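You operate a simulated robot arm through the tools that you are given. There is no shell and no other tool. Be economical: measure what you need, move in short steps, check, and stop when the job is done.

The job below is to be done with a simulated robot arm. You get a single attempt, and the scene is never put back.

JOB
Pull the film roller open.
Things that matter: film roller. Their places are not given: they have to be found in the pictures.

The check looks at the end state, three seconds after you hand in, the way a careful person would. Anything else that was tipped, shoved, dropped, spilled or broken makes it a failure.

ROBOT AND FRAMES
A 6-joint arm with a two-finger parallel gripper, fixed in place. Base frame: the origin is at the foot of the arm, x ahead of it, y to its left, z up; the work surface is at about z = 892. Units: mm, degrees, N and s.
With the tool pointing down near the work surface it reaches from about 240 to 660 mm from the base axis. Its first joint turns from -66.0 to 66.0 degrees. Payload 2.9 kg.
Tool frame: the origin (TCP) lies between the finger pads and is the grasp point; the fingertips stand 30 mm ahead of it; z points along the fingers, y is the line along which they close. Largest opening 110 mm; finger width 20, thickness 10; the body of the gripper, 48 by 112 mm, starts 55 mm behind the TCP.
Orientation is that of the tool frame in the base frame, as a unit quaternion [w, x, y, z]. With the fingers straight down and closing along the base's y, the tool's x points along the base's -x, its y along +y and its z along -z.

CONTROLS
- The arm moves only by the tool apply_moves. Its arguments are lists of equal length, an entry for each row: "slide": the shift along the base's x, y, z in mm, a list of three; "dr": the turn, a rotation vector about the base's x, y, z in degrees, a list of three. In form: {"slide": [[dx, dy, dz], ...], "dr": [[rx, ry, rz], ...]}. A call has 1 to 8 rows; each row is the pose to reach, as a shift and turn from the pose commanded when the call began. "jaw" is the finger opening in mm, from 0 to 110, set as the call begins (left out, the last holds). Rows are played at 5 a second. More than 50 mm and 8.6 degrees between two rows, or a gripper value outside its range, and nothing of the call is played. A pose out of reach is approached as far as the arm can. The call stops where the force on the tool passes 40 N (or 10 N more than at its start, if that is more) or the arm is blocked; 0.2 s more then pass. Each finger travels about 108 mm/s and halts on what it meets, pressing with about 20 N; the grip force reading is that of the motor and also rises with nothing between the fingers. The clock runs only during rows and for 0.2 s after the last one: add rows that repeat a pose to give the fingers time. It gives the time, the measured TCP pose, the force on the tool (base axes), the opening and the grip force at its end, in the units of the frame above (readings bear some noise), and new pictures: "views" is both (left out), scene, wrist or none.
- Cameras (640 x 400 px; columns grow to the right, rows downward): "scene" is fixed at [52.4, 415.7, 1396.8]; the picture's right is [-0.93, -0.36, 0.00], its down [-0.16, 0.40, -0.90] and it looks along [0.33, -0.84, -0.43] (base axes); focal length 310 px, centre (320, 200). "wrist" rides on the gripper at [-36, 0, -57] in the tool frame; the picture's right is [0.00, -1.00, 0.00], its down [0.97, 0.00, -0.24] and it looks along [0.24, 0.00, 0.97] (tool axes); focal length 218 px, centre (320, 200).
- probe_pixels(camera, pixels): there is no depth. For up to 12 entries [column, row, z] of the newest picture of that camera ("zoom" is the newest enlarged one), the place [x, y] in the base frame at which the ray of that pixel passes the height z, good to about 2 mm. The clock stands still meanwhile.
- inspect(camera, box): a new picture of the part [left, top, right, bottom] of that camera's present view, enlarged. The clock stands still meanwhile.
- sign_off(): hands the job in; it is judged then, once.

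Go step by step. Measure first, check grasps and placings, and put right what went wrong. The budget is 60 turns and 120 pictures, counting those below and the enlarged ones. Unless the task says otherwise, let go and move clear before handing in, and close with one line.

The tools are called after "Call:" by a JSON object that holds its "name" and its "arguments". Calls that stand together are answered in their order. apply_moves: Moves the arm, as the interface text tells. Its arguments: {"type":"object","properties":{"slide":{"type":"array","items":{"type":"array","items":{"type":"number"}}},"dr":{"type":"array","items":{"type":"array","items":{"type":"number"}}},"jaw":{"type":"number"},"views":{"type":"string","enum":["both","scene","wrist","none"]}},"required":["slide","dr"]} The other tools are called the same way: probe_pixels (camera, pixels) gives the place at which the rays of pixels pass given heights; inspect (camera, box) takes an enlarged picture of a part of a camera's view; sign_off () hands the job in.

At the start:

```text
t: 0.0
tool_pos: [394.4, -210.8, 1108.6]
tool_rot: [0.0, 0.0, 1.0, 0.001]
wrist_force: [1.1, -0.9, 1.0]
opening: 110.1
finger_force: 0.1
```

scene: 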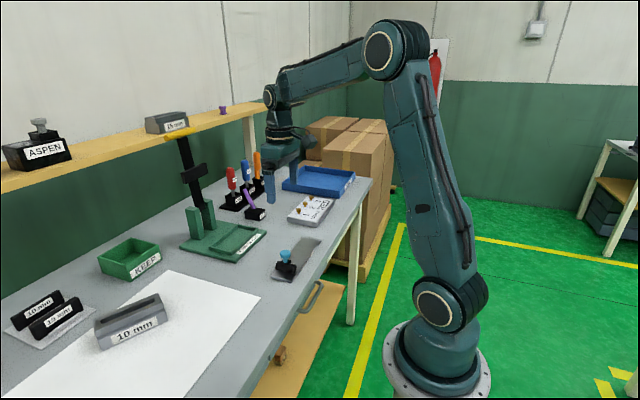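
wrist: 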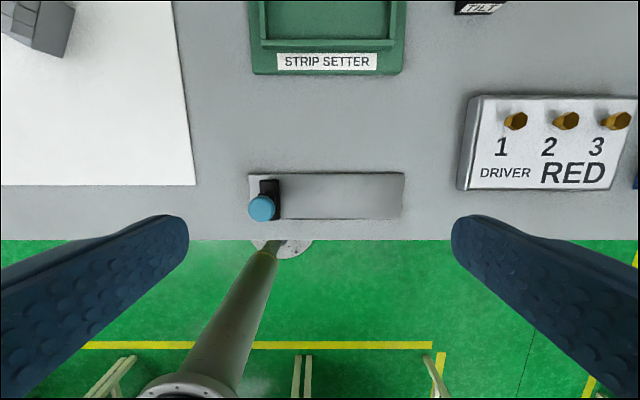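

The scene shows a gray strip with a blue-knobbed block at (287,262) and a handle under the table edge at (310,300). I'll enlarge to find which is the film roller.

Call:
{"name": "inspect", "arguments": {"camera": "scene", "box": [240, 220, 360, 320]}}

Call:
{"name": "inspect", "arguments": {"camera": "wrist", "box": [220, 150, 430, 280]}}

Call:
{"name": "inspect", "arguments": {"camera": "scene", "box": [0, 80, 280, 255]}}

```text
4.00 times, centred on (300, 270) of scene
```

zoom: 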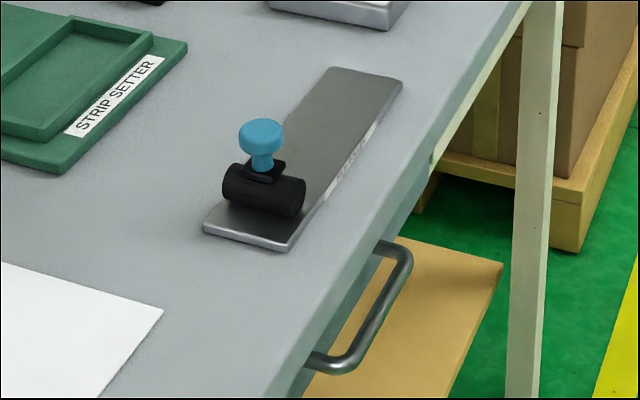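

```text
3.05 times, centred on (325, 215) of wrist
```

zoom: 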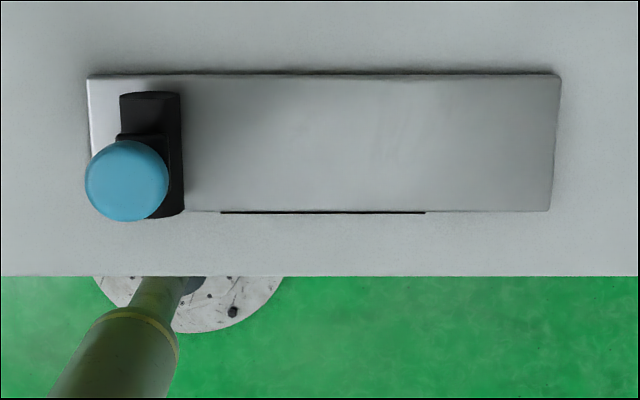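

```text
2.29 times, centred on (140, 168) of scene
```

zoom: 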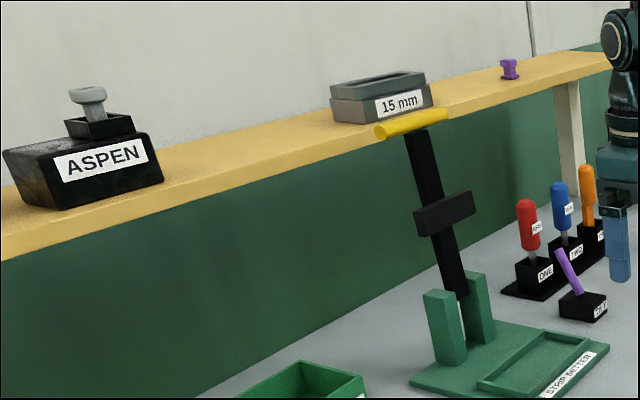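

The film roller is likely the black roller with the blue knob on a plate with its long axis along y; it is at the +y end, so opening it means pulling towards −y. I'll measure it.

Call:
{"name": "probe_pixels", "arguments": {"camera": "wrist", "pixels": [[249, 175, 900], [404, 174, 900], [401, 219, 900], [262, 208, 940], [262, 208, 950], [262, 208, 925], [259, 181, 915], [279, 181, 915], [280, 219, 915], [249, 175, 892]]}}

Call:
{"name": "inspect", "arguments": {"camera": "scene", "box": [270, 230, 326, 286]}}

```text
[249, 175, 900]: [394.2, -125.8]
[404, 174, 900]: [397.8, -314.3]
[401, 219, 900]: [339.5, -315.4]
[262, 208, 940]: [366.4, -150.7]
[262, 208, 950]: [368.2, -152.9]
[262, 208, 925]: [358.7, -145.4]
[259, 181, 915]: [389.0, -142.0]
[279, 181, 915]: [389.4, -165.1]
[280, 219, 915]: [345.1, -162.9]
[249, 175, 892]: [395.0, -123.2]
```

```text
7.14 times, centred on (298, 258) of scene
```

zoom: 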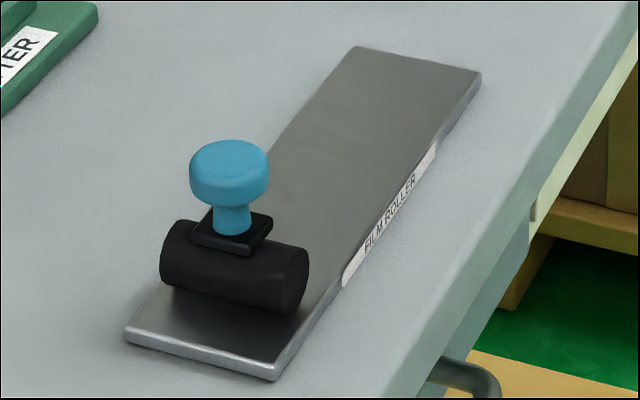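

It is labelled FILM ROLLER. I'll triangulate the knob and roller from the scene zoom.

Call:
{"name": "probe_pixels", "arguments": {"camera": "zoom", "pixels": [[230, 157, 940], [230, 157, 950], [230, 157, 960], [232, 200, 940], [232, 248, 920], [232, 248, 925], [205, 350, 900], [192, 170, 950], [269, 170, 950]]}}

Call:
{"name": "probe_pixels", "arguments": {"camera": "wrist", "pixels": [[261, 209, 945], [261, 209, 955], [248, 208, 950], [275, 208, 950], [261, 195, 950], [261, 222, 950]]}}

```text
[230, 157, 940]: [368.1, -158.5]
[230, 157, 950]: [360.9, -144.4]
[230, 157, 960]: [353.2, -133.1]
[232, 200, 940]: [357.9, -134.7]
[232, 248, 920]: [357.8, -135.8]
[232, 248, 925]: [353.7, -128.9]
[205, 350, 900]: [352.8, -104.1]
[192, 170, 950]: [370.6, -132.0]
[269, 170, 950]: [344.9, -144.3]
```

```text
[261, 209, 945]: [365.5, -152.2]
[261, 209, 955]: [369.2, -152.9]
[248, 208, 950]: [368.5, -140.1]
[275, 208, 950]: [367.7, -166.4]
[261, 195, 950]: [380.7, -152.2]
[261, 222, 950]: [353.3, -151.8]
```

The knob cap is near (366, −152) with its top at about z 945 and a diameter of about 26. I'll move above it with the jaw part-open and check.

Call:
{"name": "apply_moves", "arguments": {"slide": [[-14, 29, -10], [-28.4, 58.8, -30], [-28.4, 58.8, -70], [-28.4, 58.8, -105], [-28.4, 58.8, -105]], "dr": [[0, 0, 0], [0, 0, 0], [0, 0, 0], [0, 0, 0], [0, 0, 0]], "jaw": 70}}

```text
t: 1.2
tool_pos: [365.0, -153.0, 1002.9]
tool_rot: [0.0, 0.0, 1.0, 0.0]
wrist_force: [-0.1, -0.5, 0.1]
opening: 70.1
finger_force: 0.1
```

scene: 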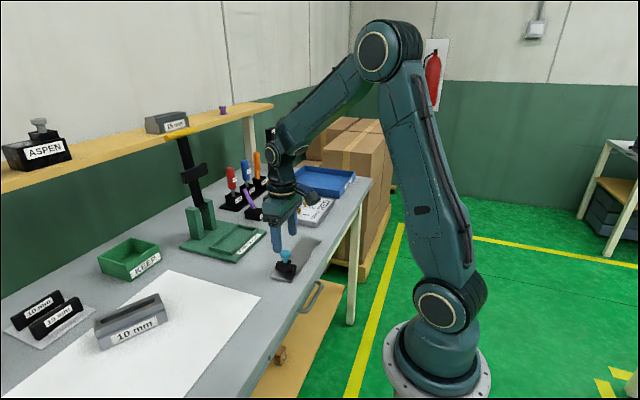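
wrist: 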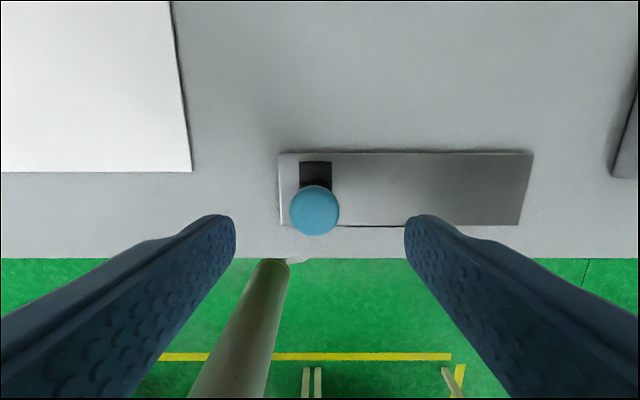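

Call:
{"name": "probe_pixels", "arguments": {"camera": "wrist", "pixels": [[314, 210, 940], [314, 210, 945], [290, 210, 945], [339, 210, 945], [314, 185, 945], [314, 235, 945], [281, 153, 900], [533, 153, 900], [301, 162, 915], [331, 162, 915]]}}

Call:
{"name": "inspect", "arguments": {"camera": "scene", "box": [250, 190, 340, 290]}}

```text
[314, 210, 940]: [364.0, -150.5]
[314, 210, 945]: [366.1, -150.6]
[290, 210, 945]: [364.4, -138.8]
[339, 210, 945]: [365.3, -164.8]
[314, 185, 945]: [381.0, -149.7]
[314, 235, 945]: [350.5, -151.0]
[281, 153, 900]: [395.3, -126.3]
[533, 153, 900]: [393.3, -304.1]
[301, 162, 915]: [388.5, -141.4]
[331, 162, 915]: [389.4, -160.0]
```

```text
4.00 times, centred on (295, 240) of scene
```

zoom: 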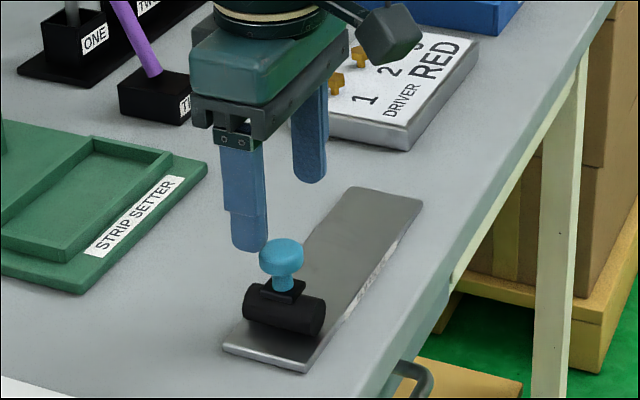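

Knob centre is (365.5, −151), with the fingers straddling it. I'll descend to TCP z≈944 and close gently around the cap.

Call:
{"name": "apply_moves", "arguments": {"slide": [[0, 1, -25], [0, 1, -45], [0, 1, -59], [0, 1, -59]], "dr": [[0, 0, 0], [0, 0, 0], [0, 0, 0], [0, 0, 0]], "views": "scene"}}

Call:
{"name": "apply_moves", "arguments": {"slide": [[0, 0, 0], [0, 0, 0], [0, 0, 0], [0, 0, 0]], "dr": [[0, 0, 0], [0, 0, 0], [0, 0, 0], [0, 0, 0]], "jaw": 20}}

```text
t: 2.2
tool_pos: [366.3, -151.8, 944.0]
tool_rot: [-0.001, 0.0, 1.0, 0.0]
wrist_force: [0.1, 1.3, 0.2]
opening: 69.8
finger_force: 0.1
```

scene: 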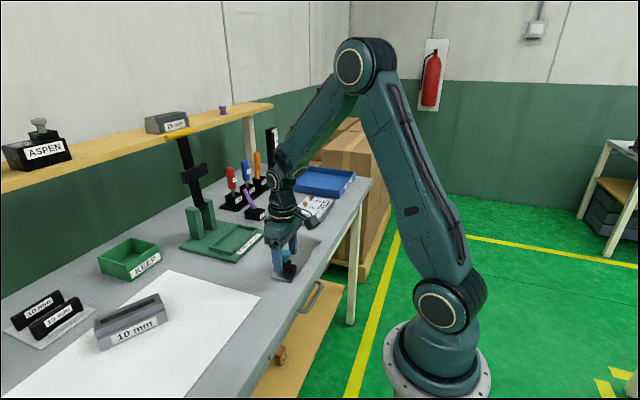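

```text
t: 3.2
tool_pos: [364.2, -152.1, 943.8]
tool_rot: [0.001, 0.0, 1.0, 0.0]
wrist_force: [0.5, 0.0, -4.2]
opening: 27.0
finger_force: 44.3
```

scene: 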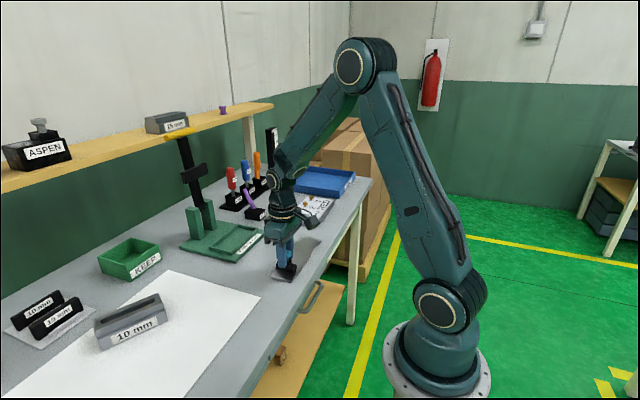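
wrist: 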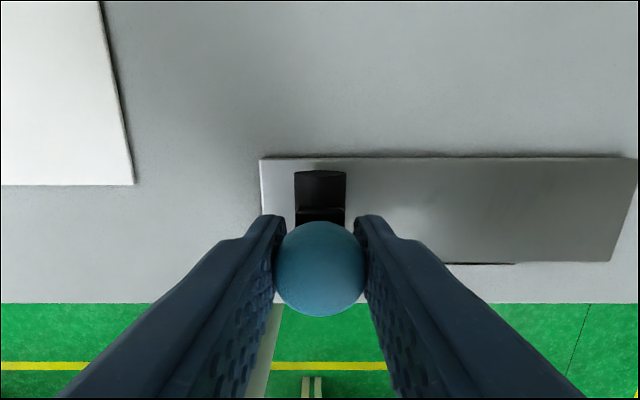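

The knob is held at 27 mm opening. I'll pull a short way towards −y and check that the plate stays put.

Call:
{"name": "apply_moves", "arguments": {"slide": [[0, -5, 0], [0, -10, 0], [0, -15, 0], [0, -20, 0], [0, -25, 0], [0, -30, 0]], "dr": [[0, 0, 0], [0, 0, 0], [0, 0, 0], [0, 0, 0], [0, 0, 0], [0, 0, 0]]}}

```text
t: 4.6
tool_pos: [365.3, -182.5, 945.0]
tool_rot: [0.0, 0.001, 1.0, -0.001]
wrist_force: [-10.9, 1.2, 14.8]
opening: 27.0
finger_force: 45.0
```

scene: 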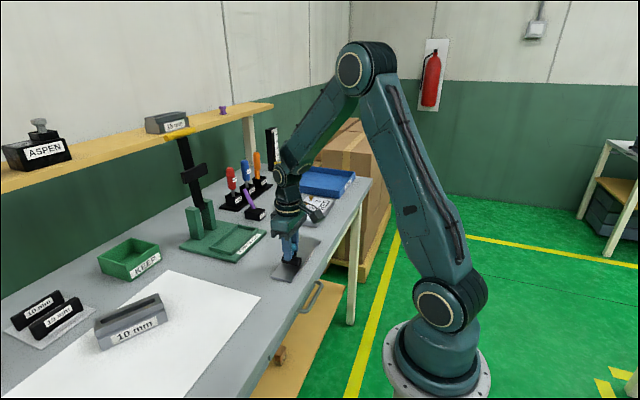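
wrist: 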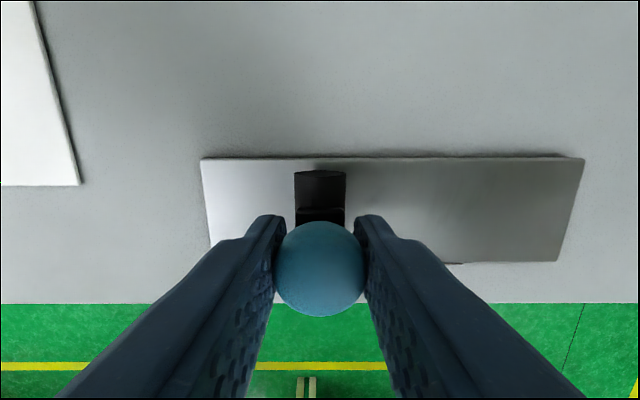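

The roller slides and the plate stays still: its left end is now at column 200 while the roller stays at column 320. There is some side and upward force on the tool, so I'll ease slightly −x and +z while continuing the pull.

Call:
{"name": "apply_moves", "arguments": {"slide": [[-0.5, -3, 0.5], [-1, -8, 1], [-1, -14, 1], [-1, -20, 1], [-1, -26, 1], [-1, -32, 1], [-1, -38, 1]], "dr": [[0, 0, 0], [0, 0, 0], [0, 0, 0], [0, 0, 0], [0, 0, 0], [0, 0, 0], [0, 0, 0]], "views": "wrist"}}

```text
t: 6.2
tool_pos: [364.5, -220.8, 944.0]
tool_rot: [0.0, -0.001, 1.0, 0.0]
wrist_force: [12.8, 0.5, -22.0]
opening: 27.1
finger_force: 45.3
```

wrist: 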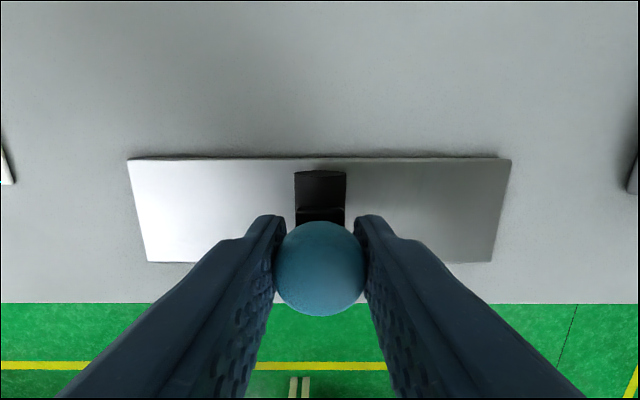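

It is still sliding (TCP y −220.8), but I overcorrected and the force reversed. I'll take back half and go on.

Call:
{"name": "apply_moves", "arguments": {"slide": [[0.5, -3, -0.6], [0.5, -8, -0.6], [0.5, -14, -0.6], [0.5, -20, -0.6], [0.5, -26, -0.6], [0.5, -32, -0.6], [0.5, -38, -0.6]], "dr": [[0, 0, 0], [0, 0, 0], [0, 0, 0], [0, 0, 0], [0, 0, 0], [0, 0, 0], [0, 0, 0]], "views": "wrist"}}

```text
t: 7.8
tool_pos: [365.1, -258.1, 944.5]
tool_rot: [0.0, 0.0, 1.0, 0.001]
wrist_force: [3.2, 0.2, -2.8]
opening: 26.9
finger_force: 45.1
```

wrist: 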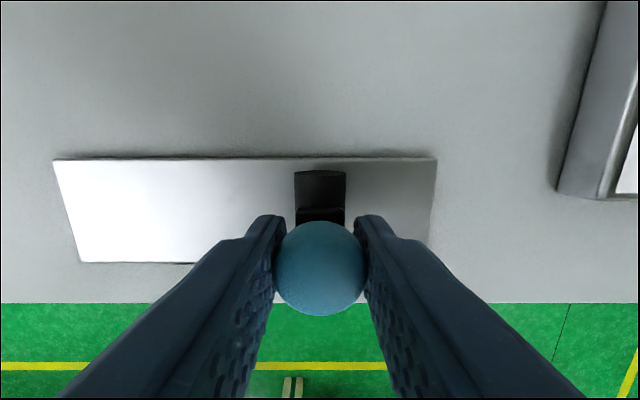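

The plate's right end is at column 436 with the roller at 320, so about 28 mm remain before the mirror-image end. I'll continue slowly and watch for the stop.

Call:
{"name": "apply_moves", "arguments": {"slide": [[0, -4, 0], [0, -8, 0], [0, -12, 0], [0, -16, 0], [0, -19, 0], [0, -22, 0], [0, -24, 0]], "dr": [[0, 0, 0], [0, 0, 0], [0, 0, 0], [0, 0, 0], [0, 0, 0], [0, 0, 0], [0, 0, 0]], "views": "wrist"}}

```text
t: 9.4
tool_pos: [365.5, -283.1, 944.7]
tool_rot: [0.0, 0.0, 1.0, 0.0]
wrist_force: [1.0, 0.1, 3.7]
opening: 26.8
finger_force: 44.8
```

wrist: 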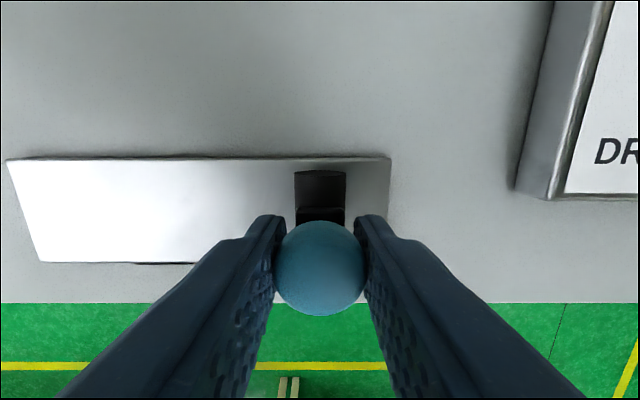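

Still free (y force about 0). I'll feel for the end stop in 1.5 mm steps.

Call:
{"name": "apply_moves", "arguments": {"slide": [[0, -1.5, 0], [0, -3, 0], [0, -4.5, 0], [0, -6, 0], [0, -6, 0]], "dr": [[0, 0, 0], [0, 0, 0], [0, 0, 0], [0, 0, 0], [0, 0, 0]], "views": "wrist"}}

```text
t: 10.6
tool_pos: [365.9, -287.2, 943.6]
tool_rot: [0.0, 0.0, 1.0, 0.0]
wrist_force: [-3.0, 0.0, 11.2]
opening: 27.0
finger_force: 44.8
```

wrist: 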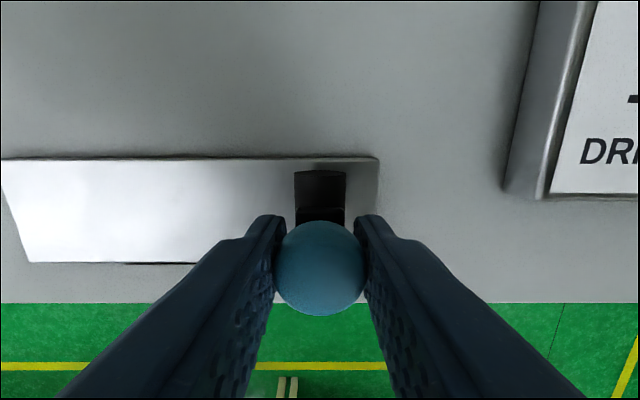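

Now it mirrors the start position (plate end at column 378). I'll try a little more to see if there's a stop.

Call:
{"name": "apply_moves", "arguments": {"slide": [[0, -1.5, 0], [0, -3, 0], [0, -4.5, 0], [0, -6, 0], [0, -6, 0]], "dr": [[0, 0, 0], [0, 0, 0], [0, 0, 0], [0, 0, 0], [0, 0, 0]], "views": "wrist"}}

```text
t: 11.8
tool_pos: [365.4, -289.8, 944.8]
tool_rot: [-0.001, -0.003, 1.0, 0.002]
wrist_force: [-2.9, 32.1, 19.6]
opening: 26.8
finger_force: 44.7
```

wrist: 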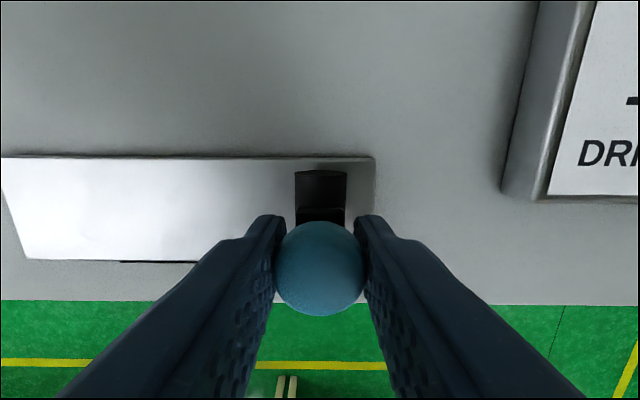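

The y force rose to 32 N at y≈−290: that is the end stop. I'll relax the command back, release with a modest opening, and rise.

Call:
{"name": "apply_moves", "arguments": {"slide": [[0, 2, 0], [0, 3.5, 0], [0, 3.5, 0]], "dr": [[0, 0, 0], [0, 0, 0], [0, 0, 0]], "views": "none"}}

Call:
{"name": "apply_moves", "arguments": {"slide": [[0, 0, 0], [0, 0, 0], [0, 0, 0]], "dr": [[0, 0, 0], [0, 0, 0], [0, 0, 0]], "jaw": 60, "views": "wrist"}}

Call:
{"name": "apply_moves", "arguments": {"slide": [[0, 0, 15], [0, 0, 40], [0, 0, 80], [0, 0, 120], [0, 0, 120], [0, 0, 120]], "dr": [[0, 0, 0], [0, 0, 0], [0, 0, 0], [0, 0, 0], [0, 0, 0], [0, 0, 0]]}}

```text
t: 12.6
tool_pos: [365.0, -289.6, 944.3]
tool_rot: [0.0, -0.001, 1.0, 0.0]
wrist_force: [0.2, 14.6, 8.2]
opening: 26.8
finger_force: 45.2
```

```text
t: 13.4
tool_pos: [364.4, -290.5, 944.0]
tool_rot: [0.0, 0.001, 1.0, 0.0]
wrist_force: [0.5, -0.2, -0.5]
opening: 59.8
finger_force: 0.1
```

wrist: 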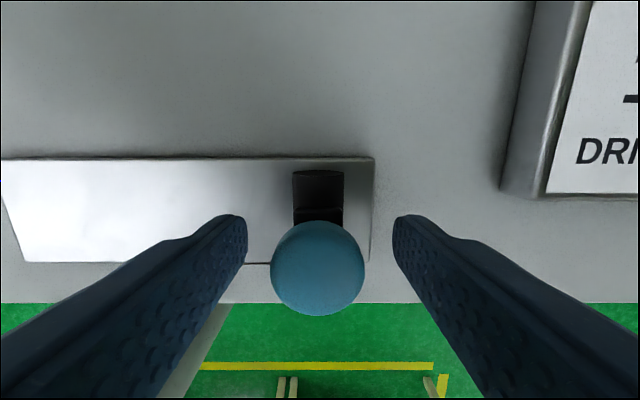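

```text
t: 14.8
tool_pos: [364.7, -291.2, 1064.1]
tool_rot: [0.0, 0.0, 1.0, 0.0]
wrist_force: [0.2, 0.4, 0.0]
opening: 60.3
finger_force: 0.1
```

scene: 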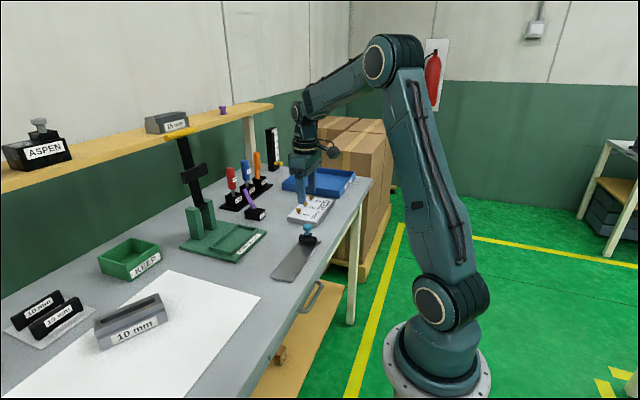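
wrist: 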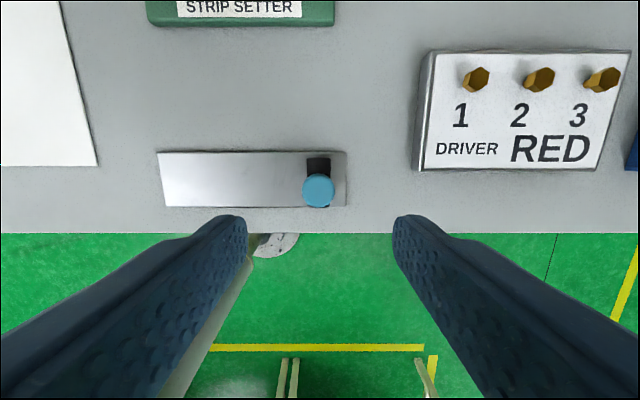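

The roller stays at the far end of its plate (scene (307,233)), the gripper is clear, and nothing else has moved. I'm handing in.

Call:
{"name": "sign_off", "arguments": {}}

```text
The job is handed in.
```

The film roller is pulled open to its end stop, about 138 mm along its plate towards −y. It stayed there after I let go, the arm is clear, and nothing else was disturbed.
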